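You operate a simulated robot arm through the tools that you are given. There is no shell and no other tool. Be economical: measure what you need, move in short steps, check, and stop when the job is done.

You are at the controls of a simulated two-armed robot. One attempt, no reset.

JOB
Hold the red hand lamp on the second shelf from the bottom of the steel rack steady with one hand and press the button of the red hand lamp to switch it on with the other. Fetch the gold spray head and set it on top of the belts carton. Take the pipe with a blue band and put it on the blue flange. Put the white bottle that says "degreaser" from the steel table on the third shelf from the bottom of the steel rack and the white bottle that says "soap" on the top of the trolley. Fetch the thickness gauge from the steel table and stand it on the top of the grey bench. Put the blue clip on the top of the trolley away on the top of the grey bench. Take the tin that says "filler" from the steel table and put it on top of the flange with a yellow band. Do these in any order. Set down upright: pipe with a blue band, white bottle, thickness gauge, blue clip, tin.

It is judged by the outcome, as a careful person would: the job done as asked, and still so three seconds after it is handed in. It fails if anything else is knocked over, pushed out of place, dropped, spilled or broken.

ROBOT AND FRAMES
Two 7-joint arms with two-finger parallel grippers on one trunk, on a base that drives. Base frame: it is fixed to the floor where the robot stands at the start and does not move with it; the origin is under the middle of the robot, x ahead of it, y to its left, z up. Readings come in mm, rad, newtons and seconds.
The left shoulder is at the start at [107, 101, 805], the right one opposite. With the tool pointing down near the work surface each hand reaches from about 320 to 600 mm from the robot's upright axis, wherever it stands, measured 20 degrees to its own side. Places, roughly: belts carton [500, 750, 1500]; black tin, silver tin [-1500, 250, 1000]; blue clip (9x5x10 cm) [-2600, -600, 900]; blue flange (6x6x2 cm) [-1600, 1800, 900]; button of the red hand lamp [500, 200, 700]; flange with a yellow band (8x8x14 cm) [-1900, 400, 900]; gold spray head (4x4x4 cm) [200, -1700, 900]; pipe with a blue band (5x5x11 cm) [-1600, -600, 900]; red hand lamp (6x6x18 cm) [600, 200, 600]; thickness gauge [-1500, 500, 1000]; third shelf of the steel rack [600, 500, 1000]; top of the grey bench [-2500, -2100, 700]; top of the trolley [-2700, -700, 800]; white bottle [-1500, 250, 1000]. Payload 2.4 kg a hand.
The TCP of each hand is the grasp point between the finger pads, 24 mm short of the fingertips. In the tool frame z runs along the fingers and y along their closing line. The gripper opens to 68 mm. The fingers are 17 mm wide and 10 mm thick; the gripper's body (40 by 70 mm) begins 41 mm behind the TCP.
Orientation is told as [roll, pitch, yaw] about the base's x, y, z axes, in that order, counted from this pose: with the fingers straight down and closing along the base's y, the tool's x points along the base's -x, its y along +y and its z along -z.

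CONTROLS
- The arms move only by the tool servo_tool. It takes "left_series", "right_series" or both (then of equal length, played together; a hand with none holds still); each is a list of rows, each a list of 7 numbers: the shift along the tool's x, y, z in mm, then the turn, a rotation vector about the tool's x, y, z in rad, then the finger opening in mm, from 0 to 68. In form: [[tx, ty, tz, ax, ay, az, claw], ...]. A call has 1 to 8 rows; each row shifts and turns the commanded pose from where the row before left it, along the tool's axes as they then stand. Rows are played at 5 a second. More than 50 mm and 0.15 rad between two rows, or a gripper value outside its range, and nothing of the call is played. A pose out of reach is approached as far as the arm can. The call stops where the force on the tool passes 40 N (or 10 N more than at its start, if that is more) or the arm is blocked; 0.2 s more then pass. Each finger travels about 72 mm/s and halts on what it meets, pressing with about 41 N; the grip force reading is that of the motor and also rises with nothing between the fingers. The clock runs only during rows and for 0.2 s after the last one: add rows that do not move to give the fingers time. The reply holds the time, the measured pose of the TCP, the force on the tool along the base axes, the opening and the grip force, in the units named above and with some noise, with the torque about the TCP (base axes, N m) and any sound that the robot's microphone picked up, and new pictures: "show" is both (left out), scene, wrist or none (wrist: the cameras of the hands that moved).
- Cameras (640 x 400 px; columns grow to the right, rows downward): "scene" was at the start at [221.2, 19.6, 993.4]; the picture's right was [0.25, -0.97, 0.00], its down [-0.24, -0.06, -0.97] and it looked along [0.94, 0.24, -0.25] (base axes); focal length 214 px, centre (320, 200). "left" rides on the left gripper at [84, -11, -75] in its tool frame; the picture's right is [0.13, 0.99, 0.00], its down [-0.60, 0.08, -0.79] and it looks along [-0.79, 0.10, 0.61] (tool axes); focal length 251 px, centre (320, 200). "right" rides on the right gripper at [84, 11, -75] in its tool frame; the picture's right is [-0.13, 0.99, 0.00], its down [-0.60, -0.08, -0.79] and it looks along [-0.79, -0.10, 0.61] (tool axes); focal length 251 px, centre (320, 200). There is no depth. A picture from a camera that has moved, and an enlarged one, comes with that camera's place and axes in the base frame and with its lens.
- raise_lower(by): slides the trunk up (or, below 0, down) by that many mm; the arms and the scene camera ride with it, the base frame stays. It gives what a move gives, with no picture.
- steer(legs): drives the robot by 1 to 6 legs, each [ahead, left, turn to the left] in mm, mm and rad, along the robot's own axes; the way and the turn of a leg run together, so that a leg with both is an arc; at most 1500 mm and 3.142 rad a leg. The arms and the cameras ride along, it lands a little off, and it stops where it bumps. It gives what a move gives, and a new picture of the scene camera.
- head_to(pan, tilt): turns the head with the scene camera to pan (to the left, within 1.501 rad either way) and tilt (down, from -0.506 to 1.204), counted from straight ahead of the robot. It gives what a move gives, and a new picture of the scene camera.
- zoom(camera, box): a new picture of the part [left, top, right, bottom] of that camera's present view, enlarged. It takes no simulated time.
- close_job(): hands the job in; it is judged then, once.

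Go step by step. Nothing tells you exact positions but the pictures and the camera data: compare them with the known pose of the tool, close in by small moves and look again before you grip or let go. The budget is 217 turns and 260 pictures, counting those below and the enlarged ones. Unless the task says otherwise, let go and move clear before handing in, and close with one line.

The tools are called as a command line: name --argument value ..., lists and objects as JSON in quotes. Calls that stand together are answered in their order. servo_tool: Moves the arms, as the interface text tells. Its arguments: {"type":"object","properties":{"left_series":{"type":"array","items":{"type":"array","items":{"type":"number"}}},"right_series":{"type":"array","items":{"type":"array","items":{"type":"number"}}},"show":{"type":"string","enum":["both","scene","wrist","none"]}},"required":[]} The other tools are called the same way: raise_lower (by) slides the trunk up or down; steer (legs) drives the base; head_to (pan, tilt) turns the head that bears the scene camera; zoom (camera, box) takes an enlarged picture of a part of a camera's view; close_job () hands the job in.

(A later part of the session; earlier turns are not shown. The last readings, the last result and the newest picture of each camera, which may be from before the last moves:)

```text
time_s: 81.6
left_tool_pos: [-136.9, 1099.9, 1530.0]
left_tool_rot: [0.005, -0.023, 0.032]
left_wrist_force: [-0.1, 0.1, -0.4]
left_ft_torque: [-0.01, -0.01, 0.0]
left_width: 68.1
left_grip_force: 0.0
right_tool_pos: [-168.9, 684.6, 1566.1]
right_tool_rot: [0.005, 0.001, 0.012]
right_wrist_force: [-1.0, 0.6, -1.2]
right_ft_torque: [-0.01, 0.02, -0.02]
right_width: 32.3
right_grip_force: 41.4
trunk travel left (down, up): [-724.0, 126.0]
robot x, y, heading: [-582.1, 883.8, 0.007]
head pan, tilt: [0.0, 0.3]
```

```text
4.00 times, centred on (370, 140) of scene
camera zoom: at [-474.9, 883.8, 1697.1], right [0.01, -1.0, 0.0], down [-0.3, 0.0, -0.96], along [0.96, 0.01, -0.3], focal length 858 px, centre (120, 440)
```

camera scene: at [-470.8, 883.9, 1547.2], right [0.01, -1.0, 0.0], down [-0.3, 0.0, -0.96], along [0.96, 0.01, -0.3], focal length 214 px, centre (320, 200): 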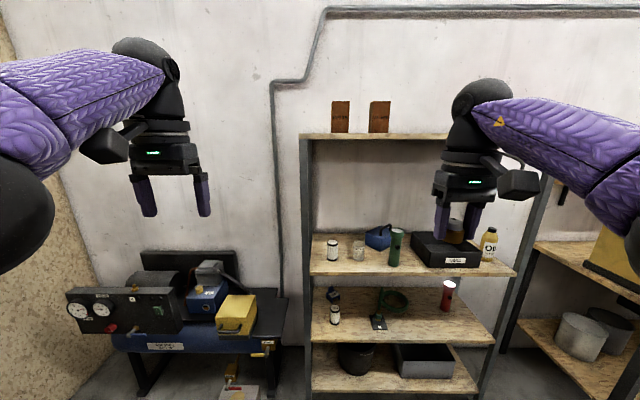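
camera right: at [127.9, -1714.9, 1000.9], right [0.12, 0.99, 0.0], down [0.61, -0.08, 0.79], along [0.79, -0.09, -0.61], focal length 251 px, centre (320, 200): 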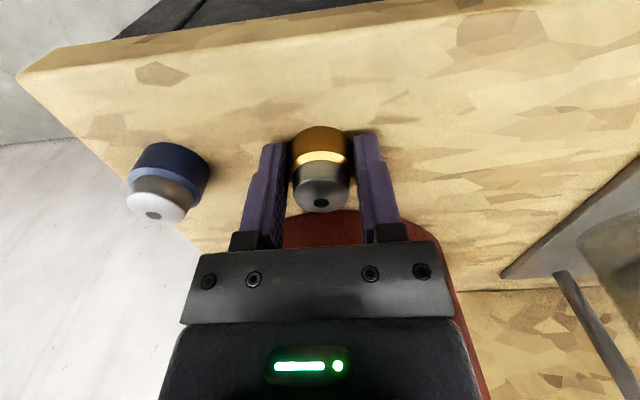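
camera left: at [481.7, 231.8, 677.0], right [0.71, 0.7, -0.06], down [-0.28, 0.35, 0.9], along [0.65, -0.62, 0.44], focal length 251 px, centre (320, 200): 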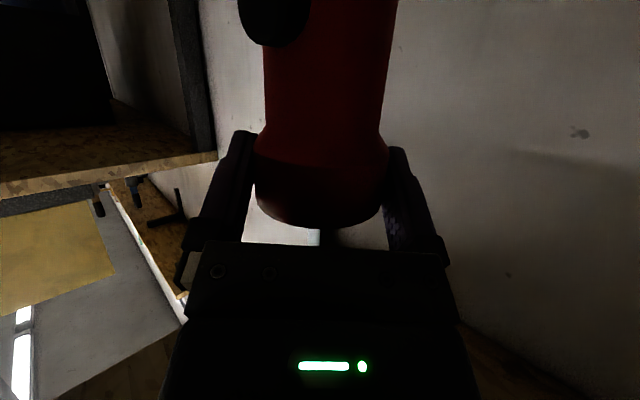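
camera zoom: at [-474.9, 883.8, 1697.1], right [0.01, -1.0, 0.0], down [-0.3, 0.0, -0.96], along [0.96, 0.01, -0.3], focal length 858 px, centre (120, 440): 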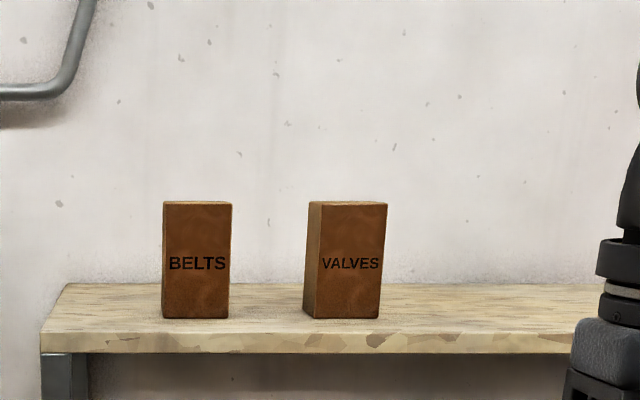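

BELTS carton is the left one: front face near x≈455, y≈811, top ≈1666. Raise further and lift the right hand.

raise_lower --by 124

servo_tool --right_series '[[-20, 0, -20, 0, 0, 0, 20], [-20, 0, -20, 0, 0, 0, 20], [0, 0, -20, 0, 0, 0, 20], [0, 0, 0, 0, 0, 0, 20]]' --show "none"

steer --legs '[[330, 56, 0]]'

zoom --camera "scene" --box '[270, 110, 430, 210]'

```text
time_s: 82.2
left_tool_pos: [-134.4, 1100.0, 1565.7]
left_tool_rot: [0.003, -0.032, 0.038]
left_wrist_force: [5.7, 0.4, -5.7]
left_ft_torque: [0.06, -0.14, 0.07]
left_width: 68.0
left_grip_force: 0.1
right_tool_pos: [-169.8, 683.6, 1601.7]
right_tool_rot: [0.006, 0.0, 0.013]
right_wrist_force: [0.3, -0.4, -0.9]
right_ft_torque: [0.02, 0.01, 0.0]
right_width: 32.3
right_grip_force: 40.3
trunk travel left (down, up): [-759.0, 91.0]
robot x, y, heading: [-582.0, 886.2, 0.005]
head pan, tilt: [0.0, 0.3]
stopped: the force on the tool passed its limit at 51 N (the readings are from after the stop); the commanded pose is now the measured one
```

```text
time_s: 83.2
left_tool_pos: [-134.3, 1100.3, 1564.5]
left_tool_rot: [0.004, -0.029, 0.037]
left_wrist_force: [11.6, -3.4, -7.4]
left_ft_torque: [0.35, 0.18, 0.46]
left_width: 68.1
left_grip_force: 0.0
right_tool_pos: [-172.2, 691.2, 1628.1]
right_tool_rot: [0.008, 0.0, 0.012]
right_wrist_force: [0.2, -0.1, -1.3]
right_ft_torque: [-0.02, 0.02, -0.04]
right_width: 32.5
right_grip_force: 40.9
right hand out of reach, approached as far as the arm can: row 1, 2, 3
trunk travel left (down, up): [-759.0, 91.0]
robot x, y, heading: [-578.8, 885.4, 0.007]
head pan, tilt: [0.0, 0.3]
```

```text
time_s: 85.4
left_tool_pos: [193.3, 1157.2, 1565.7]
left_tool_rot: [0.004, -0.032, 0.036]
left_wrist_force: [12.8, -3.9, -8.2]
left_ft_torque: [0.31, 0.18, 0.47]
left_width: 67.9
left_grip_force: 0.1
right_tool_pos: [155.0, 747.6, 1627.8]
right_tool_rot: [0.005, 0.0, 0.009]
right_wrist_force: [-0.5, -0.2, -1.4]
right_ft_torque: [0.04, -0.04, 0.01]
right_width: 32.4
right_grip_force: 40.9
trunk travel left (down, up): [-759.0, 91.0]
robot x, y, heading: [-247.4, 947.8, 0.008]
head pan, tilt: [0.0, 0.3]
camera scene: at [-147.3, 942.4, 1732.3], right [0.01, -1.0, 0.0], down [-0.3, 0.0, -0.96], along [0.96, 0.01, -0.3], focal length 214 px, centre (320, 200)
```

scene: 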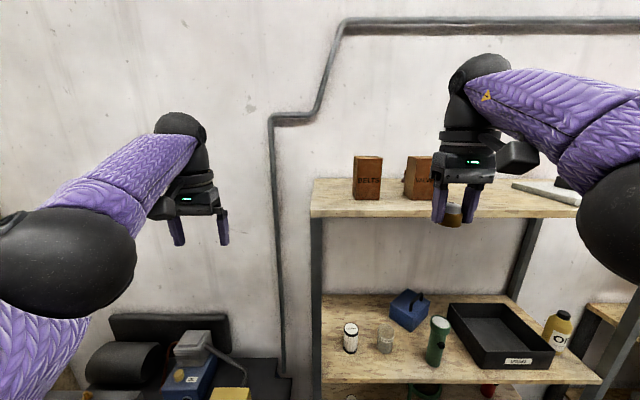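

```text
4.00 times, centred on (350, 160) of scene
camera zoom: at [-147.3, 942.4, 1732.3], right [0.01, -1.0, 0.0], down [-0.3, 0.0, -0.96], along [0.96, 0.01, -0.3], focal length 858 px, centre (200, 360)
```

zoom: 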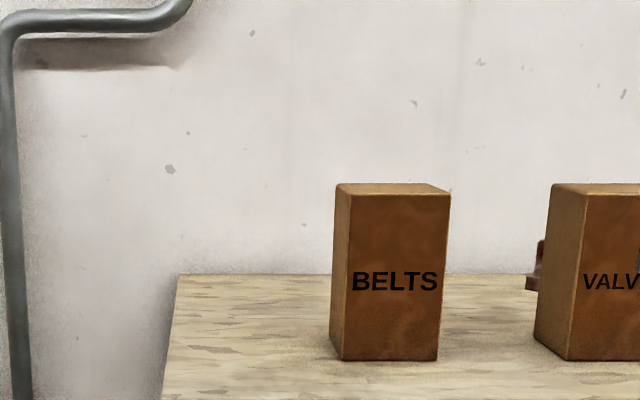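

The raised hand meets an arm limit near the body; try extending forward and up where the forearm is flatter. The left hand also gets lowered to relieve it.

servo_tool --right_series '[[-35, 0, 0, 0, 0, 0, 20], [-35, 0, -10, 0, 0, 0, 20], [-35, 0, -20, 0, 0, 0, 20], [-35, 0, -20, 0, 0, 0, 20], [0, 0, -20, 0, 0, 0, 20], [0, 0, 0, 0, 0, 0, 20]]' --left_series '[[0, 0, 40, 0, 0, 0, 68], [0, 0, 40, 0, 0, 0, 68], [0, 0, 40, 0, 0, 0, 68], [0, 0, 0, 0, 0, 0, 68], [0, 0, 0, 0, 0, 0, 68], [0, 0, 0, 0, 0, 0, 68]]' --show "none"

raise_lower --by 90

```text
time_s: 86.8
left_tool_pos: [197.6, 1157.8, 1445.8]
left_tool_rot: [0.003, -0.027, 0.037]
left_wrist_force: [0.5, 0.2, -0.2]
left_ft_torque: [-0.02, -0.01, 0.0]
left_width: 68.0
left_grip_force: 0.0
right_tool_pos: [153.7, 764.9, 1631.8]
right_tool_rot: [0.004, 0.001, 0.011]
right_wrist_force: [-0.2, -0.6, -0.9]
right_ft_torque: [0.01, -0.02, -0.01]
right_width: 32.5
right_grip_force: 40.9
right hand out of reach, approached as far as the arm can: row 1, 2, 3, 4, 5
trunk travel left (down, up): [-759.0, 91.0]
robot x, y, heading: [-255.0, 945.8, 0.013]
head pan, tilt: [0.0, 0.3]
```

```text
time_s: 88.1
left_tool_pos: [196.3, 1158.2, 1534.6]
left_tool_rot: [0.002, -0.031, 0.036]
left_wrist_force: [0.8, 0.3, -0.1]
left_ft_torque: [0.0, 0.02, 0.01]
left_width: 68.2
left_grip_force: 0.1
right_tool_pos: [152.4, 764.6, 1721.0]
right_tool_rot: [0.006, -0.001, 0.01]
right_wrist_force: [0.5, -0.7, -0.1]
right_ft_torque: [0.03, 0.0, -0.01]
right_width: 32.1
right_grip_force: 40.7
trunk travel left (down, up): [-849.0, 1.0]
robot x, y, heading: [-250.2, 945.6, 0.006]
head pan, tilt: [0.0, 0.3]
```

TCP now at 1721 with the trunk at its top. Check what the arm does lowering 30 mm (commanded pose is ahead of the real one).

servo_tool --right_series '[[0, 0, 10, 0, 0, 0, 20], [0, 0, 10, 0, 0, 0, 20], [0, 0, 0, 0, 0, 0, 20]]' --show "scene"

```text
time_s: 88.9
left_tool_pos: [196.0, 1158.7, 1534.8]
left_tool_rot: [0.002, -0.031, 0.036]
left_wrist_force: [0.5, -0.9, 0.4]
left_ft_torque: [0.02, 0.0, 0.0]
left_width: 67.9
left_grip_force: 0.0
right_tool_pos: [153.0, 764.7, 1700.2]
right_tool_rot: [0.005, 0.0, 0.011]
right_wrist_force: [-0.5, 0.7, -0.7]
right_ft_torque: [0.02, -0.01, 0.0]
right_width: 32.3
right_grip_force: 40.9
trunk travel left (down, up): [-849.0, 1.0]
robot x, y, heading: [-250.3, 945.0, 0.006]
head pan, tilt: [0.0, 0.3]
camera scene: at [-148.1, 942.6, 1822.5], right [0.01, -1.0, 0.0], down [-0.3, 0.0, -0.96], along [0.96, 0.01, -0.3], focal length 214 px, centre (320, 200)
```

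scene: 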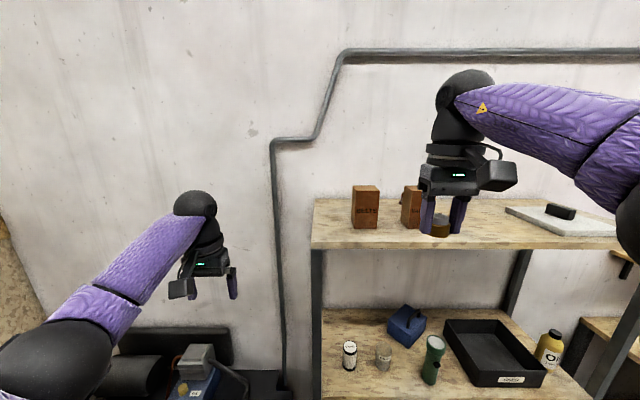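

servo_tool --right_series '[[-25, 0, 0, 0, 0, 0, 20], [-25, 0, 0, 0, 0, 0, 20], [0, 0, 0, 0, 0, 0, 20]]' --show "none"

```text
time_s: 89.7
left_tool_pos: [197.5, 1158.7, 1536.3]
left_tool_rot: [0.003, -0.032, 0.037]
left_wrist_force: [-0.3, 0.8, 0.7]
left_ft_torque: [-0.01, 0.01, -0.02]
left_width: 67.9
left_grip_force: 0.0
right_tool_pos: [172.2, 768.9, 1695.5]
right_tool_rot: [0.006, -0.002, 0.01]
right_wrist_force: [0.4, 0.0, -0.1]
right_ft_torque: [0.0, 0.0, -0.02]
right_width: 32.4
right_grip_force: 40.9
right hand out of reach, approached as far as the arm can: row 1, 2
trunk travel left (down, up): [-849.0, 1.0]
robot x, y, heading: [-251.0, 947.3, 0.005]
head pan, tilt: [0.0, 0.3]
```

The raised downward-pointing arm is at full stretch, so I'll set the spray head on the top shelf's free front strip between the cartons and regrasp it tilted for more reach. Drive closer first.

steer --legs '[[180, -42, 0]]'

servo_tool --right_series '[[-10, 0, 25, 0, 0, 0, 20], [-20, 0, 25, 0, 0, 0, 20], [-20, 0, 10, 0, 0, 0, 20], [0, 0, 0, 0, 0, 0, 20]]' --show "both"

```text
time_s: 91.2
left_tool_pos: [375.6, 1120.0, 1535.7]
left_tool_rot: [0.003, -0.031, 0.042]
left_wrist_force: [0.3, -0.8, -0.3]
left_ft_torque: [0.0, 0.01, -0.04]
left_width: 68.0
left_grip_force: 0.0
right_tool_pos: [353.1, 731.6, 1694.2]
right_tool_rot: [0.005, 0.0, 0.016]
right_wrist_force: [-0.2, 0.3, -0.7]
right_ft_torque: [0.0, 0.01, 0.05]
right_width: 32.3
right_grip_force: 41.3
trunk travel left (down, up): [-849.0, 1.0]
robot x, y, heading: [-74.0, 905.7, 0.01]
head pan, tilt: [0.0, 0.3]
camera scene: at [31.6, 903.0, 1822.5], right [0.01, -1.0, 0.0], down [-0.3, 0.0, -0.96], along [0.96, 0.01, -0.3], focal length 214 px, centre (320, 200)
```

scene: 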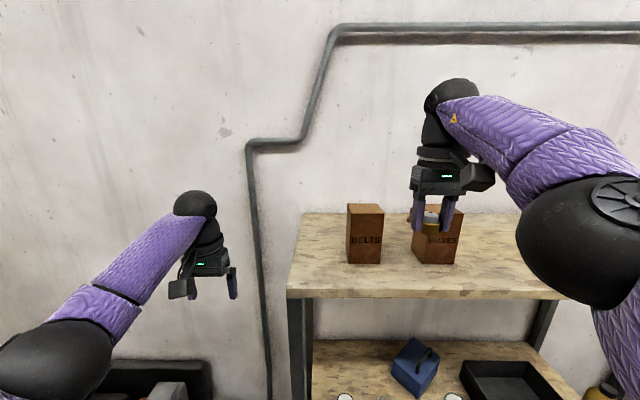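

```text
time_s: 92.2
left_tool_pos: [375.7, 1120.6, 1536.6]
left_tool_rot: [0.003, -0.029, 0.042]
left_wrist_force: [-0.2, -0.2, -0.7]
left_ft_torque: [-0.01, 0.03, 0.03]
left_width: 67.8
left_grip_force: 0.0
right_tool_pos: [377.8, 732.1, 1644.3]
right_tool_rot: [0.004, -0.001, 0.013]
right_wrist_force: [0.1, 0.3, -0.8]
right_ft_torque: [0.0, -0.03, -0.02]
right_width: 32.7
right_grip_force: 41.1
right hand out of reach, approached as far as the arm can: row 2, 3
trunk travel left (down, up): [-849.0, 1.0]
robot x, y, heading: [-72.4, 908.9, 0.008]
head pan, tilt: [0.0, 0.3]
camera scene: at [31.9, 903.4, 1822.4], right [0.01, -1.0, 0.0], down [-0.3, 0.0, -0.96], along [0.95, 0.01, -0.3], focal length 214 px, centre (320, 200)
camera right: at [293.9, 743.1, 1718.8], right [0.11, 0.99, 0.01], down [0.6, -0.07, 0.79], along [0.79, -0.09, -0.61], focal length 251 px, centre (320, 200)
```

scene: 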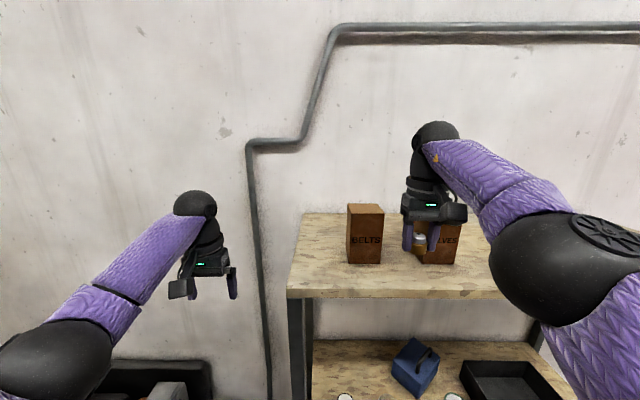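
right: 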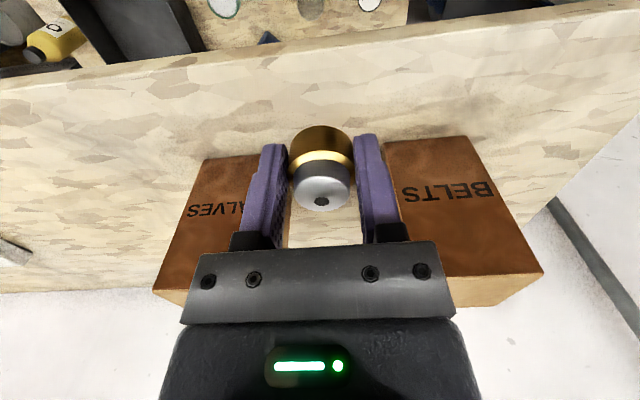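

servo_tool --right_series '[[0, 0, 25, 0, 0, 0, 20], [-10, 0, 20, 0, 0, 0, 20], [-15, 0, 8, 0, 0, 0, 20], [0, 0, 0, 0, 0, 0, 20]]' --show "wrist"

zoom --camera "scene" --box '[340, 190, 500, 290]'

```text
time_s: 93.2
left_tool_pos: [374.5, 1120.1, 1535.9]
left_tool_rot: [0.003, -0.031, 0.042]
left_wrist_force: [0.4, 1.0, -1.3]
left_ft_torque: [0.04, -0.02, -0.03]
left_width: 68.2
left_grip_force: 0.2
right_tool_pos: [392.2, 732.9, 1595.3]
right_tool_rot: [0.005, -0.001, 0.014]
right_wrist_force: [0.2, 0.4, -0.5]
right_ft_torque: [-0.02, 0.01, 0.0]
right_width: 32.5
right_grip_force: 40.7
right hand out of reach, approached as far as the arm can: row 3
trunk travel left (down, up): [-849.0, 1.0]
robot x, y, heading: [-74.3, 904.1, 0.012]
head pan, tilt: [0.0, 0.3]
camera right: at [309.9, 743.3, 1669.6], right [0.11, 0.99, 0.01], down [0.6, -0.07, 0.79], along [0.79, -0.09, -0.61], focal length 251 px, centre (320, 200)
```

right: 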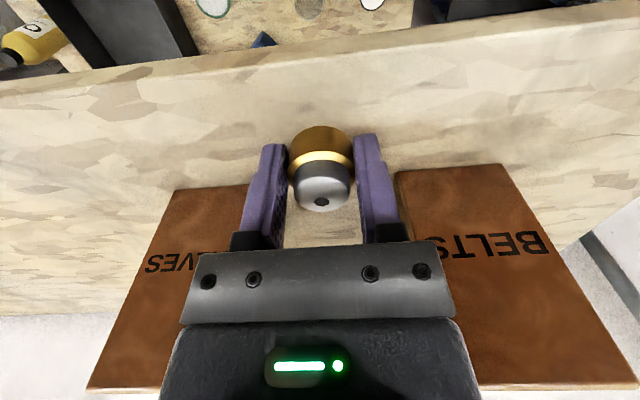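

```text
4.00 times, centred on (420, 240) of scene
camera zoom: at [31.2, 902.2, 1822.5], right [0.01, -1.0, 0.0], down [-0.3, 0.0, -0.96], along [0.96, 0.01, -0.3], focal length 858 px, centre (-80, 40)
```

zoom: 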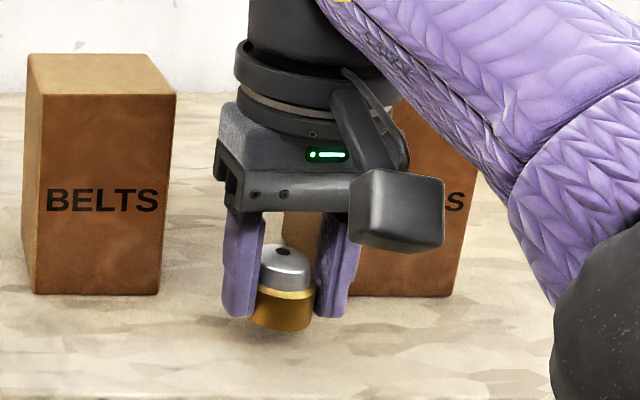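

Lower to the shelf and release.

servo_tool --right_series '[[0, 0, 10, 0, 0, 0, 20], [0, 0, 6, 0, 0, 0, 20], [0, 0, 3, 0, 0, 0, 20], [0, 0, 2, 0, 0, 0, 20], [0, 0, 0, 0, 0, 0, 20]]' --show "none"

zoom --camera "scene" --box '[340, 190, 500, 290]'

```text
time_s: 94.4
left_tool_pos: [373.7, 1121.1, 1535.8]
left_tool_rot: [0.002, -0.031, 0.042]
left_wrist_force: [0.2, 1.5, 0.0]
left_ft_torque: [0.01, 0.0, 0.01]
left_width: 67.9
left_grip_force: 0.1
right_tool_pos: [394.7, 734.1, 1575.7]
right_tool_rot: [0.006, -0.002, 0.015]
right_wrist_force: [6.5, -3.9, 22.0]
right_ft_torque: [-0.21, -0.15, -0.04]
right_width: 32.7
right_grip_force: 40.9
trunk travel left (down, up): [-849.0, 1.0]
robot x, y, heading: [-78.7, 903.1, 0.012]
head pan, tilt: [0.0, 0.3]
```

```text
4.00 times, centred on (420, 240) of scene
camera zoom: at [30.6, 903.6, 1822.7], right [0.01, -1.0, 0.0], down [-0.3, 0.0, -0.96], along [0.96, 0.01, -0.3], focal length 858 px, centre (-80, 40)
```

zoom: 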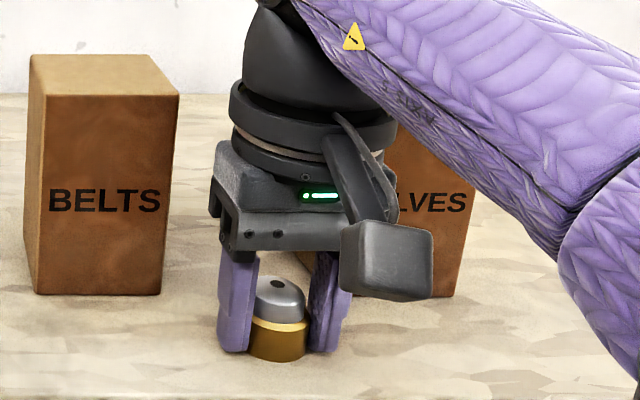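

servo_tool --right_series '[[0, 0, 0, 0, 0, 0, 62], [0, 0, 0, 0, 0, 0, 62], [0, 0, -20, 0, 0, 0, 62], [0, 0, -30, 0, 0, 0, 62], [0, 0, -10, 0, 0, 0, 62]]' --show "none"

servo_tool --right_series '[[0, 0, 0, 0, -0.14, 0, 62], [0, 0, 0, 0, -0.14, 0, 62], [0, 0, 0, 0, -0.14, 0, 62], [0, 0, 0, 0, -0.14, 0, 62], [0, 0, 0, 0, -0.14, 0, 62], [0, 0, 0, 0, 0, 0, 62]]' --show "both"

```text
time_s: 95.6
left_tool_pos: [375.9, 1120.0, 1537.0]
left_tool_rot: [0.003, -0.031, 0.039]
left_wrist_force: [0.7, -0.4, 0.0]
left_ft_torque: [0.03, -0.04, 0.02]
left_width: 67.9
left_grip_force: 0.0
right_tool_pos: [386.3, 728.4, 1619.2]
right_tool_rot: [0.006, 0.0, 0.013]
right_wrist_force: [0.2, -1.1, -0.2]
right_ft_torque: [-0.04, -0.02, -0.01]
right_width: 62.2
right_grip_force: 0.1
right hand out of reach, approached as far as the arm can: row 4, 5
trunk travel left (down, up): [-849.0, 1.0]
robot x, y, heading: [-75.3, 909.7, 0.017]
head pan, tilt: [0.0, 0.3]
```

```text
time_s: 97.0
left_tool_pos: [375.4, 1120.7, 1535.6]
left_tool_rot: [0.003, -0.032, 0.043]
left_wrist_force: [0.2, 1.4, 0.1]
left_ft_torque: [0.04, -0.01, -0.02]
left_width: 67.9
left_grip_force: 0.0
right_tool_pos: [384.2, 728.2, 1620.2]
right_tool_rot: [0.008, -0.704, 0.009]
right_wrist_force: [0.0, -0.6, 0.8]
right_ft_torque: [-0.02, 0.02, -0.01]
right_width: 62.0
right_grip_force: 0.0
trunk travel left (down, up): [-849.0, 1.0]
robot x, y, heading: [-72.6, 904.1, 0.009]
head pan, tilt: [0.0, 0.3]
camera scene: at [31.5, 903.0, 1822.5], right [0.01, -1.0, 0.0], down [-0.3, 0.0, -0.96], along [0.96, 0.01, -0.3], focal length 214 px, centre (320, 200)
camera right: at [272.5, 739.8, 1622.4], right [0.08, 0.99, 0.09], down [-0.05, -0.09, 1.0], along [1.0, -0.09, 0.04], focal length 251 px, centre (320, 200)
```

scene: 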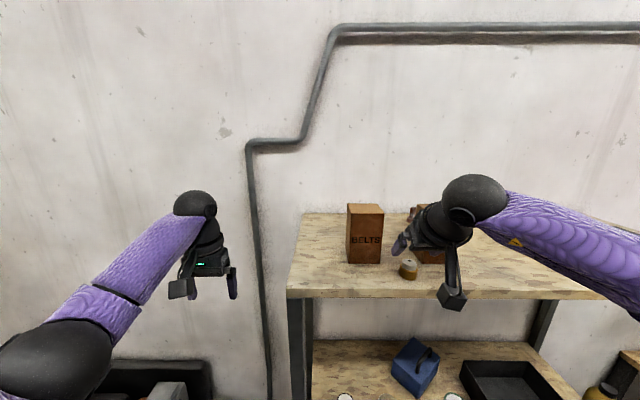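
right: 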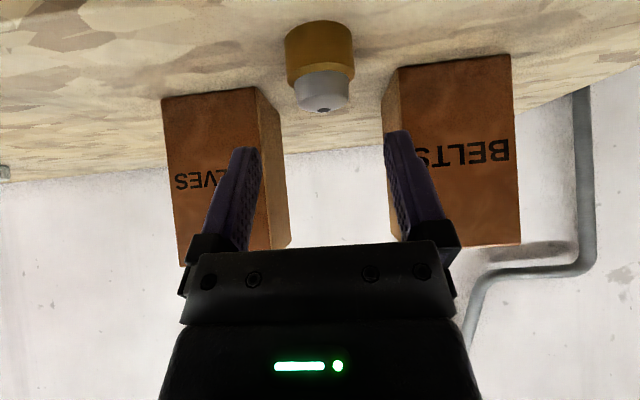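

The head stands upright. Descend with the tilted hand around it and regrip.

servo_tool --right_series '[[0, 6, 0, 0, 0, 0, 62], [7, 0, 14, 0, 0, 0, 62], [7, 0, 14, 0, 0, 0, 62], [7, 0, 13, 0, 0, 0, 62], [0, 0, 0, 0, 0, 0, 62]]' --show "wrist"

zoom --camera "scene" --box '[340, 190, 500, 290]'

```text
time_s: 98.2
left_tool_pos: [374.3, 1121.6, 1536.5]
left_tool_rot: [0.004, -0.033, 0.042]
left_wrist_force: [0.9, 0.4, -0.2]
left_ft_torque: [0.0, -0.01, -0.03]
left_width: 67.9
left_grip_force: 0.1
right_tool_pos: [395.0, 736.7, 1576.0]
right_tool_rot: [0.008, -0.702, 0.012]
right_wrist_force: [0.2, 0.0, -0.4]
right_ft_torque: [0.02, 0.02, 0.04]
right_width: 61.9
right_grip_force: 0.2
trunk travel left (down, up): [-849.0, 1.0]
robot x, y, heading: [-74.7, 906.6, 0.006]
head pan, tilt: [0.0, 0.3]
camera right: at [282.4, 746.5, 1578.0], right [0.08, 0.99, 0.09], down [-0.05, -0.08, 1.0], along [1.0, -0.09, 0.04], focal length 251 px, centre (320, 200)
```

right: 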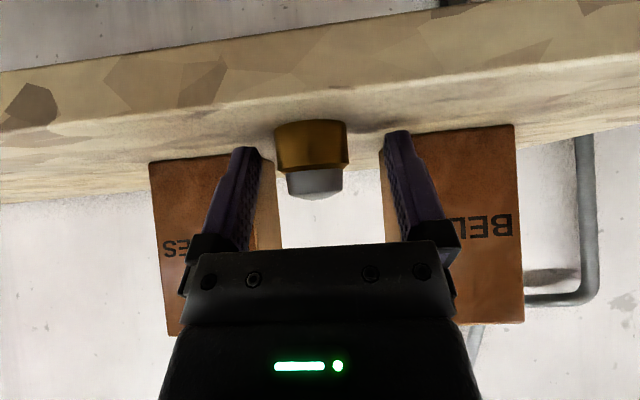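

```text
4.00 times, centred on (420, 240) of scene
camera zoom: at [31.1, 903.0, 1822.5], right [0.01, -1.0, 0.0], down [-0.3, 0.0, -0.96], along [0.96, 0.01, -0.3], focal length 858 px, centre (-80, 40)
```

zoom: 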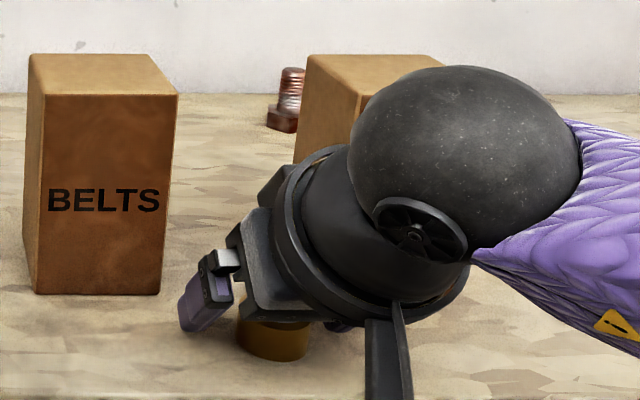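

servo_tool --right_series '[[0, -3.5, 0, 0, 0, 0, 62], [0, 0, 0, 0, 0, 0, 20], [0, 0, 0, 0, 0, 0, 20], [0, 0, 0, 0, 0, 0, 20]]' --show "wrist"

```text
time_s: 99.2
left_tool_pos: [374.3, 1120.8, 1536.4]
left_tool_rot: [0.003, -0.032, 0.044]
left_wrist_force: [-0.2, -1.1, 0.8]
left_ft_torque: [0.0, 0.01, 0.01]
left_width: 67.9
left_grip_force: 0.0
right_tool_pos: [394.6, 732.2, 1575.8]
right_tool_rot: [0.009, -0.701, 0.012]
right_wrist_force: [0.0, 1.2, 0.1]
right_ft_torque: [-0.01, 0.01, 0.0]
right_width: 32.3
right_grip_force: 40.9
trunk travel left (down, up): [-849.0, 1.0]
robot x, y, heading: [-73.3, 903.4, 0.008]
head pan, tilt: [0.0, 0.3]
camera right: at [282.6, 742.4, 1578.0], right [0.08, 0.99, 0.09], down [-0.05, -0.08, 1.0], along [1.0, -0.09, 0.04], focal length 251 px, centre (320, 200)
```

right: 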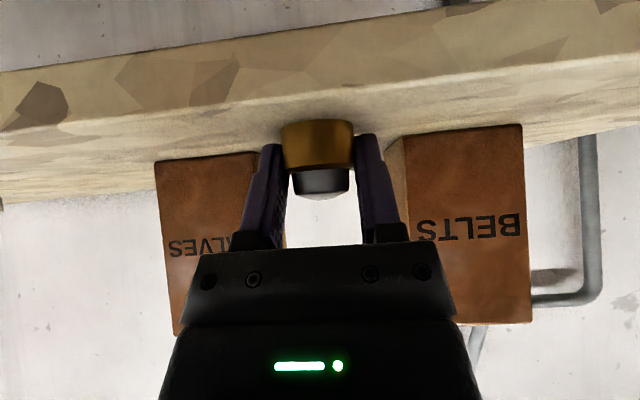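

Regripped upright. Lift straight up, then drive slightly and swing over the BELTS carton.

servo_tool --right_series '[[-23.5, 0, -27.6, 0, 0, 0, 20], [-23.5, 0, -27.6, 0, 0, 0, 20], [-23.5, 0, -27.6, 0, 0, 0, 20], [-23.5, 0, -27.6, 0, 0, 0, 20], [0, 0, 0, 0, 0, 0, 20]]' --show "none"

steer --legs '[[45, 35, 0]]'

```text
time_s: 100.4
left_tool_pos: [374.7, 1120.7, 1536.1]
left_tool_rot: [0.004, -0.029, 0.041]
left_wrist_force: [0.5, -0.2, 0.3]
left_ft_torque: [0.04, 0.0, 0.01]
left_width: 68.0
left_grip_force: 0.0
right_tool_pos: [397.5, 730.3, 1720.1]
right_tool_rot: [0.009, -0.699, 0.01]
right_wrist_force: [0.3, 0.4, -1.2]
right_ft_torque: [-0.01, 0.02, -0.02]
right_width: 32.1
right_grip_force: 41.0
trunk travel left (down, up): [-849.0, 1.0]
robot x, y, heading: [-77.5, 906.1, 0.012]
head pan, tilt: [0.0, 0.3]
```

```text
time_s: 101.4
left_tool_pos: [419.5, 1155.4, 1535.7]
left_tool_rot: [0.005, -0.032, 0.04]
left_wrist_force: [-0.5, 0.2, 0.0]
left_ft_torque: [-0.01, 0.02, -0.04]
left_width: 68.2
left_grip_force: 0.2
right_tool_pos: [442.0, 766.6, 1720.8]
right_tool_rot: [0.007, -0.702, 0.01]
right_wrist_force: [0.3, -0.2, -0.3]
right_ft_torque: [-0.03, 0.01, -0.02]
right_width: 32.2
right_grip_force: 40.6
trunk travel left (down, up): [-849.0, 1.0]
robot x, y, heading: [-26.2, 938.5, 0.015]
head pan, tilt: [0.0, 0.3]
camera scene: at [75.6, 938.2, 1822.5], right [0.01, -1.0, 0.0], down [-0.3, 0.0, -0.96], along [0.96, 0.01, -0.3], focal length 214 px, centre (320, 200)
```

scene: 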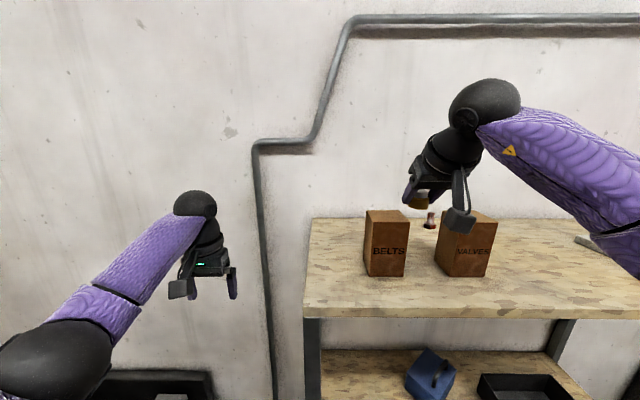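

servo_tool --right_series '[[-9, 14, 7.7, 0, 0, 0, 20], [-9, 14, 7.7, 0, 0, 0, 20], [-9, 14, 7.7, 0, 0, 0, 20], [0, 0, 0, 0, 0, 0, 20]]' --show "both"

zoom --camera "scene" --box '[320, 150, 480, 250]'

```text
time_s: 102.4
left_tool_pos: [418.9, 1155.7, 1535.8]
left_tool_rot: [0.003, -0.032, 0.039]
left_wrist_force: [0.6, 0.8, 0.1]
left_ft_torque: [0.0, -0.03, 0.0]
left_width: 67.9
left_grip_force: 0.1
right_tool_pos: [475.0, 806.6, 1720.5]
right_tool_rot: [0.007, -0.702, 0.012]
right_wrist_force: [0.8, 0.6, -0.1]
right_ft_torque: [-0.02, 0.02, 0.0]
right_width: 32.3
right_grip_force: 41.1
trunk travel left (down, up): [-849.0, 1.0]
robot x, y, heading: [-28.3, 944.1, 0.008]
head pan, tilt: [0.0, 0.3]
camera scene: at [75.4, 937.4, 1822.5], right [0.01, -1.0, 0.0], down [-0.3, 0.0, -0.96], along [0.96, 0.01, -0.3], focal length 214 px, centre (320, 200)
camera right: at [362.9, 818.1, 1723.9], right [0.08, 0.99, 0.09], down [-0.05, -0.09, 1.0], along [1.0, -0.09, 0.04], focal length 251 px, centre (320, 200)
```

scene: 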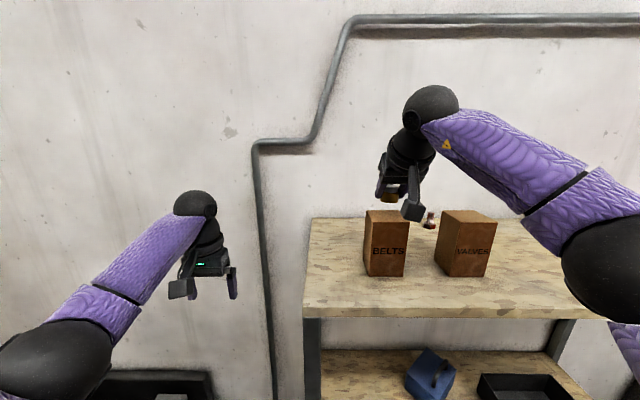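
right: 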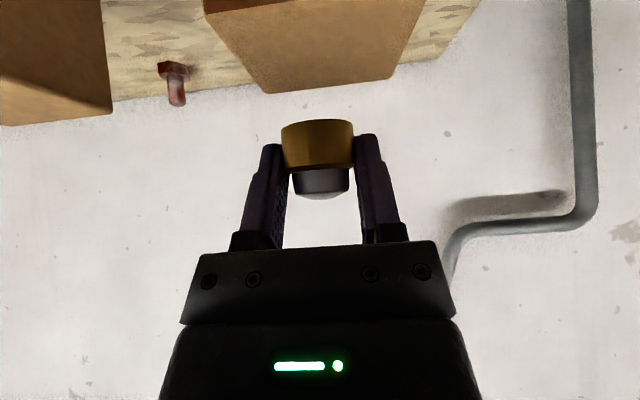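

```text
4.00 times, centred on (400, 200) of scene
camera zoom: at [75.4, 937.4, 1822.5], right [0.01, -1.0, 0.0], down [-0.3, 0.0, -0.96], along [0.96, 0.01, -0.3], focal length 858 px, centre (0, 200)
```

zoom: 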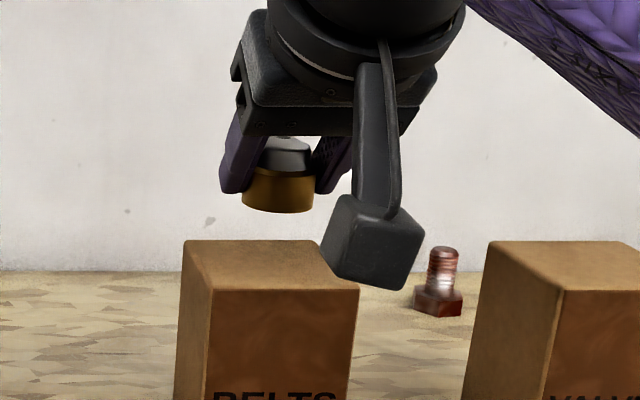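

Aligned over the carton's top. Lower gently.

servo_tool --right_series '[[6.5, 0, 7.6, 0, 0, 0, 20], [6.5, 0, 7.6, 0, 0, 0, 20], [2, 0, 2.3, 0, 0, 0, 20], [0, 0, 0, 0, 0, 0, 20]]' --show "none"

zoom --camera "scene" --box '[320, 150, 480, 250]'

```text
time_s: 103.4
left_tool_pos: [420.3, 1155.4, 1536.8]
left_tool_rot: [0.005, -0.031, 0.04]
left_wrist_force: [0.1, -0.5, 0.3]
left_ft_torque: [0.01, -0.04, -0.02]
left_width: 68.1
left_grip_force: 0.1
right_tool_pos: [475.8, 807.9, 1696.6]
right_tool_rot: [0.007, -0.702, 0.01]
right_wrist_force: [-0.6, 0.9, -0.7]
right_ft_torque: [0.01, 0.02, -0.01]
right_width: 32.7
right_grip_force: 41.2
trunk travel left (down, up): [-849.0, 1.0]
robot x, y, heading: [-33.1, 936.1, 0.015]
head pan, tilt: [0.0, 0.3]
```

```text
4.00 times, centred on (400, 200) of scene
camera zoom: at [75.8, 938.0, 1822.5], right [0.01, -1.0, 0.0], down [-0.3, 0.0, -0.96], along [0.96, 0.01, -0.3], focal length 858 px, centre (0, 200)
```

zoom: 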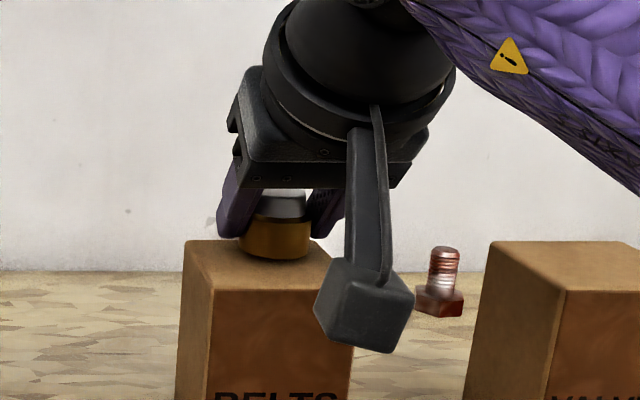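

servo_tool --right_series '[[1.9, 0, 2.3, 0, 0, 0, 20], [1.3, 0, 1.5, 0, 0, 0, 20], [0, 0, 0, 0, 0, 0, 20]]' --show "none"

```text
time_s: 104.2
left_tool_pos: [418.3, 1156.5, 1535.8]
left_tool_rot: [0.003, -0.031, 0.039]
left_wrist_force: [0.7, 0.4, 0.3]
left_ft_torque: [0.0, -0.02, 0.0]
left_width: 68.1
left_grip_force: 0.1
right_tool_pos: [475.3, 808.4, 1693.7]
right_tool_rot: [0.007, -0.706, 0.008]
right_wrist_force: [8.2, -2.1, 25.4]
right_ft_torque: [-0.22, -0.27, 0.02]
right_width: 32.2
right_grip_force: 41.1
trunk travel left (down, up): [-849.0, 1.0]
robot x, y, heading: [-27.4, 942.0, 0.006]
head pan, tilt: [0.0, 0.3]
```

Contact. Ease off, open, and lift straight away.

servo_tool --right_series '[[-0.9, 0, -1.1, 0, 0, 0, 20], [0, 0, 0, 0, 0, 0, 55], [0, 0, 0, 0, 0, 0, 55], [-13, 0, -15.2, 0, 0, 0, 55], [-19, 0, -23, 0, 0, 0, 55], [0, 0, -25, 0, 0, 0, 55]]' --show "none"

zoom --camera "scene" --box '[320, 150, 480, 250]'

```text
time_s: 105.6
left_tool_pos: [418.0, 1154.6, 1535.6]
left_tool_rot: [0.003, -0.031, 0.039]
left_wrist_force: [0.5, 0.4, -0.5]
left_ft_torque: [0.01, -0.07, 0.02]
left_width: 68.0
left_grip_force: 0.0
right_tool_pos: [458.5, 806.2, 1762.3]
right_tool_rot: [0.007, -0.702, 0.008]
right_wrist_force: [-0.1, -0.4, 0.5]
right_ft_torque: [0.01, -0.03, -0.01]
right_width: 54.8
right_grip_force: 0.0
trunk travel left (down, up): [-849.0, 1.0]
robot x, y, heading: [-26.8, 941.4, 0.011]
head pan, tilt: [0.0, 0.3]
```

```text
4.00 times, centred on (400, 200) of scene
camera zoom: at [75.0, 937.1, 1822.5], right [0.01, -1.0, 0.0], down [-0.3, 0.0, -0.96], along [0.96, 0.01, -0.3], focal length 858 px, centre (0, 200)
```

zoom: 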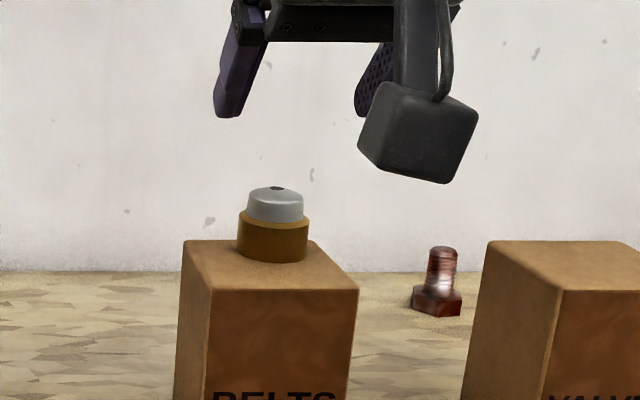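

Spray head done. Back off, restore the right hand, lower the trunk and turn to see the steel table.

steer --legs '[[-420, 0, 0]]'

servo_tool --right_series '[[0, 0, 20, 0, 0.14, 0, 68], [0, -10, 20, 0, 0.14, 0, 68], [0, -10, 20, 0, 0.14, 0, 68], [0, -10, 20, 0, 0.14, 0, 68], [10, -10, 20, 0, 0.14, 0, 68], [15, -10, 20, 0, 0, 0, 68], [15, -10, 20, 0, 0, 0, 68]]' --show "none"

raise_lower --by -400

raise_lower --by -150

steer --legs '[[0, 0, 3.14]]'

```text
time_s: 108.2
left_tool_pos: [-1.3, 1151.7, 1535.5]
left_tool_rot: [0.004, -0.033, 0.041]
left_wrist_force: [1.2, -0.6, -0.1]
left_ft_torque: [0.02, -0.04, 0.01]
left_width: 68.3
left_grip_force: 0.0
right_tool_pos: [37.6, 801.8, 1762.5]
right_tool_rot: [0.007, -0.701, 0.01]
right_wrist_force: [0.1, 0.4, -0.1]
right_ft_torque: [0.01, 0.0, 0.01]
right_width: 54.9
right_grip_force: 0.1
trunk travel left (down, up): [-849.0, 1.0]
robot x, y, heading: [-450.8, 936.5, 0.008]
head pan, tilt: [0.0, 0.3]
camera scene: at [-345.6, 933.7, 1822.5], right [0.01, -1.0, 0.0], down [-0.3, 0.0, -0.96], along [0.96, 0.01, -0.3], focal length 214 px, centre (320, 200)
```

scene: 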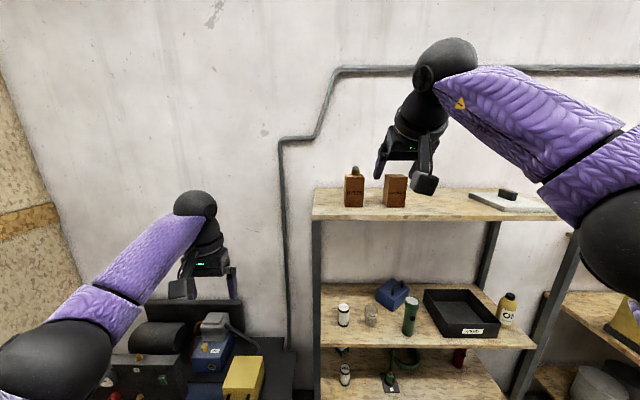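

```text
time_s: 109.8
left_tool_pos: [-0.8, 1149.3, 1535.8]
left_tool_rot: [0.004, -0.031, 0.039]
left_wrist_force: [0.0, -0.9, -0.3]
left_ft_torque: [-0.03, 0.0, -0.01]
left_width: 67.9
left_grip_force: 0.0
right_tool_pos: [-41.5, 740.2, 1628.7]
right_tool_rot: [0.006, -0.002, 0.014]
right_wrist_force: [0.4, 0.0, -0.3]
right_ft_torque: [-0.01, -0.02, -0.02]
right_width: 68.3
right_grip_force: 0.1
right hand out of reach, approached as far as the arm can: row 1, 2, 3, 4, 5
trunk travel left (down, up): [-849.0, 1.0]
robot x, y, heading: [-451.7, 934.3, 0.008]
head pan, tilt: [0.0, 0.3]
```

```text
time_s: 113.6
left_tool_pos: [-2.9, 1150.9, 1136.4]
left_tool_rot: [0.004, -0.031, 0.039]
left_wrist_force: [0.2, -0.5, 0.6]
left_ft_torque: [-0.01, 0.0, 0.01]
left_width: 68.2
left_grip_force: 0.0
right_tool_pos: [-41.4, 741.2, 1228.2]
right_tool_rot: [0.004, -0.001, 0.014]
right_wrist_force: [-0.1, 0.0, 0.4]
right_ft_torque: [0.01, -0.02, 0.02]
right_width: 68.0
right_grip_force: 0.1
trunk travel left (down, up): [-449.0, 401.0]
robot x, y, heading: [-451.6, 938.7, 0.01]
head pan, tilt: [0.0, 0.3]
```

```text
time_s: 115.3
left_tool_pos: [-3.0, 1151.9, 986.2]
left_tool_rot: [0.005, -0.031, 0.041]
left_wrist_force: [0.0, -0.7, 0.1]
left_ft_torque: [-0.01, -0.01, 0.02]
left_width: 68.1
left_grip_force: 0.0
right_tool_pos: [-41.9, 742.1, 1079.0]
right_tool_rot: [0.005, -0.002, 0.014]
right_wrist_force: [-0.1, -0.8, 0.1]
right_ft_torque: [0.01, -0.01, 0.01]
right_width: 67.9
right_grip_force: 0.1
trunk travel left (down, up): [-299.0, 551.0]
robot x, y, heading: [-450.7, 935.1, 0.009]
head pan, tilt: [0.0, 0.3]
```

```text
time_s: 123.0
left_tool_pos: [-907.7, 740.5, 986.1]
left_tool_rot: [0.003, -0.031, 3.14]
left_wrist_force: [0.1, 0.7, 0.2]
left_ft_torque: [-0.01, 0.02, 0.03]
left_width: 67.8
left_grip_force: 0.0
right_tool_pos: [-850.2, 1145.7, 1078.7]
right_tool_rot: [0.006, -0.001, 3.114]
right_wrist_force: [-0.3, 0.0, 0.4]
right_ft_torque: [0.02, 0.0, 0.0]
right_width: 68.1
right_grip_force: 0.1
trunk travel left (down, up): [-299.0, 551.0]
robot x, y, heading: [-450.5, 939.6, 3.111]
head pan, tilt: [0.0, 0.3]
camera scene: at [-591.8, 936.9, 1270.6], right [0.03, 1.0, 0.0], down [0.3, -0.01, -0.96], along [-0.95, 0.03, -0.3], focal length 214 px, centre (320, 200)
```

scene: 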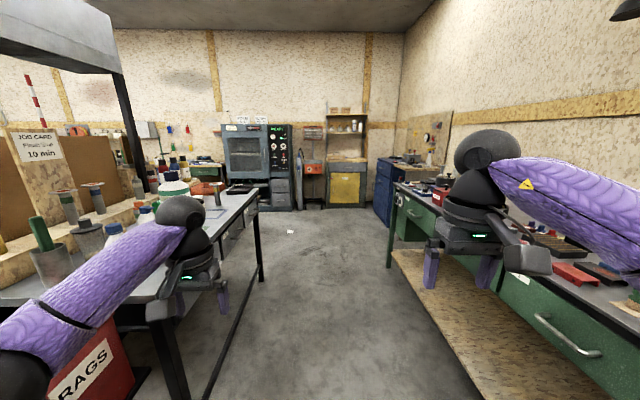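

The steel table runs along my left (edge at y≈590, x −970…−2060). Raise for clearance and drive into the aisle, then face the table.

raise_lower --by 200

steer --legs '[[1000, -80, 0.03], [0, 0, 1.571]]'

head_to --pan 0.0 --tilt 0.6

```text
time_s: 125.2
left_tool_pos: [-907.1, 739.2, 1186.0]
left_tool_rot: [0.004, -0.03, 3.14]
left_wrist_force: [-0.2, 0.3, -0.2]
left_ft_torque: [-0.01, 0.0, 0.01]
left_width: 67.9
left_grip_force: 0.1
right_tool_pos: [-850.6, 1147.0, 1278.6]
right_tool_rot: [0.005, -0.002, 3.113]
right_wrist_force: [-0.9, -0.3, 0.1]
right_ft_torque: [-0.03, 0.03, 0.0]
right_width: 67.8
right_grip_force: 0.1
trunk travel left (down, up): [-499.0, 351.0]
robot x, y, heading: [-450.3, 939.9, 3.111]
head pan, tilt: [0.0, 0.3]
```

```text
time_s: 134.2
left_tool_pos: [-1216.9, 582.4, 1184.9]
left_tool_rot: [0.003, -0.031, -1.524]
left_wrist_force: [0.1, 0.0, -1.0]
left_ft_torque: [0.03, 0.0, 0.0]
left_width: 68.0
left_grip_force: 0.0
right_tool_pos: [-1627.3, 621.1, 1278.8]
right_tool_rot: [0.006, -0.003, -1.552]
right_wrist_force: [0.5, -1.6, -0.4]
right_ft_torque: [0.02, -0.02, 0.02]
right_width: 68.1
right_grip_force: 0.0
trunk travel left (down, up): [-499.0, 351.0]
robot x, y, heading: [-1434.7, 1032.5, -1.557]
head pan, tilt: [0.0, 0.3]
camera scene: at [-1431.5, 912.7, 1472.1], right [-1.0, -0.02, 0.0], down [0.0, 0.3, -0.96], along [0.02, -0.96, -0.3], focal length 214 px, centre (320, 200)
```

scene: 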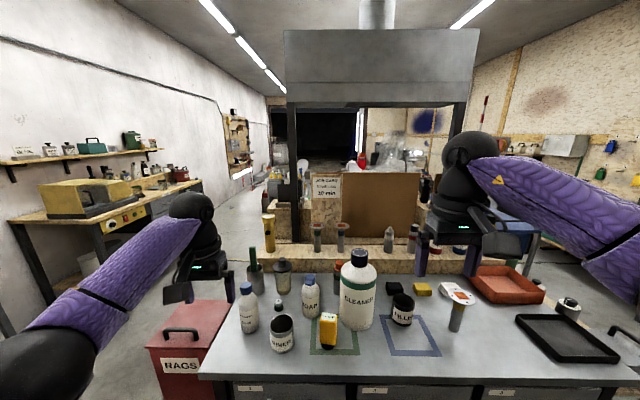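

```text
time_s: 134.9
left_tool_pos: [-1216.5, 582.5, 1185.2]
left_tool_rot: [0.003, -0.03, -1.526]
left_wrist_force: [-0.1, 0.5, 0.4]
left_ft_torque: [-0.01, -0.02, 0.03]
left_width: 67.8
left_grip_force: 0.0
right_tool_pos: [-1627.6, 620.0, 1278.1]
right_tool_rot: [0.005, 0.0, -1.552]
right_wrist_force: [0.2, -0.3, 0.9]
right_ft_torque: [-0.02, 0.02, 0.02]
right_width: 67.9
right_grip_force: 0.1
trunk travel left (down, up): [-499.0, 351.0]
robot x, y, heading: [-1431.3, 1027.6, -1.557]
head pan, tilt: [0.0, 0.6]
camera scene: at [-1431.7, 917.6, 1444.7], right [-1.0, -0.02, 0.0], down [-0.01, 0.56, -0.83], along [0.01, -0.83, -0.56], focal length 214 px, centre (320, 200)
```

scene: 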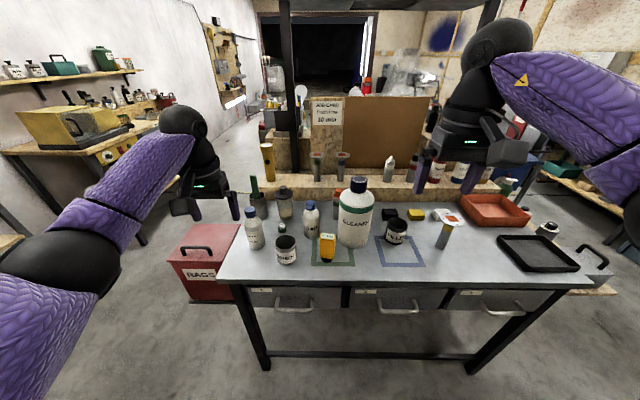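

zoom --camera "scene" --box '[230, 170, 350, 275]'

zoom --camera "scene" --box '[330, 170, 480, 285]'

```text
3.81 times, centred on (290, 222) of scene
camera zoom: at [-1431.7, 917.6, 1444.7], right [-1.0, -0.02, 0.0], down [-0.01, 0.56, -0.83], along [0.01, -0.83, -0.56], focal length 817 px, centre (434, 114)
```

zoom: 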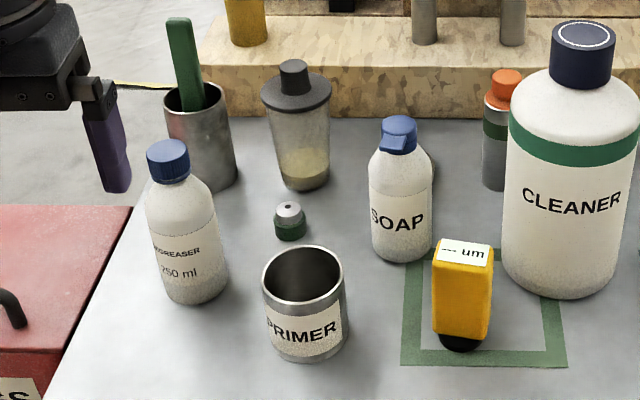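

```text
3.48 times, centred on (405, 228) of scene
camera zoom: at [-1431.7, 917.6, 1444.7], right [-1.0, -0.02, 0.0], down [-0.01, 0.56, -0.83], along [0.01, -0.83, -0.56], focal length 746 px, centre (24, 104)
```

zoom: 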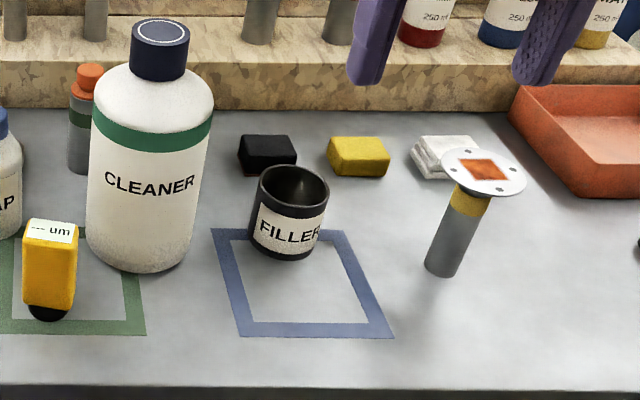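

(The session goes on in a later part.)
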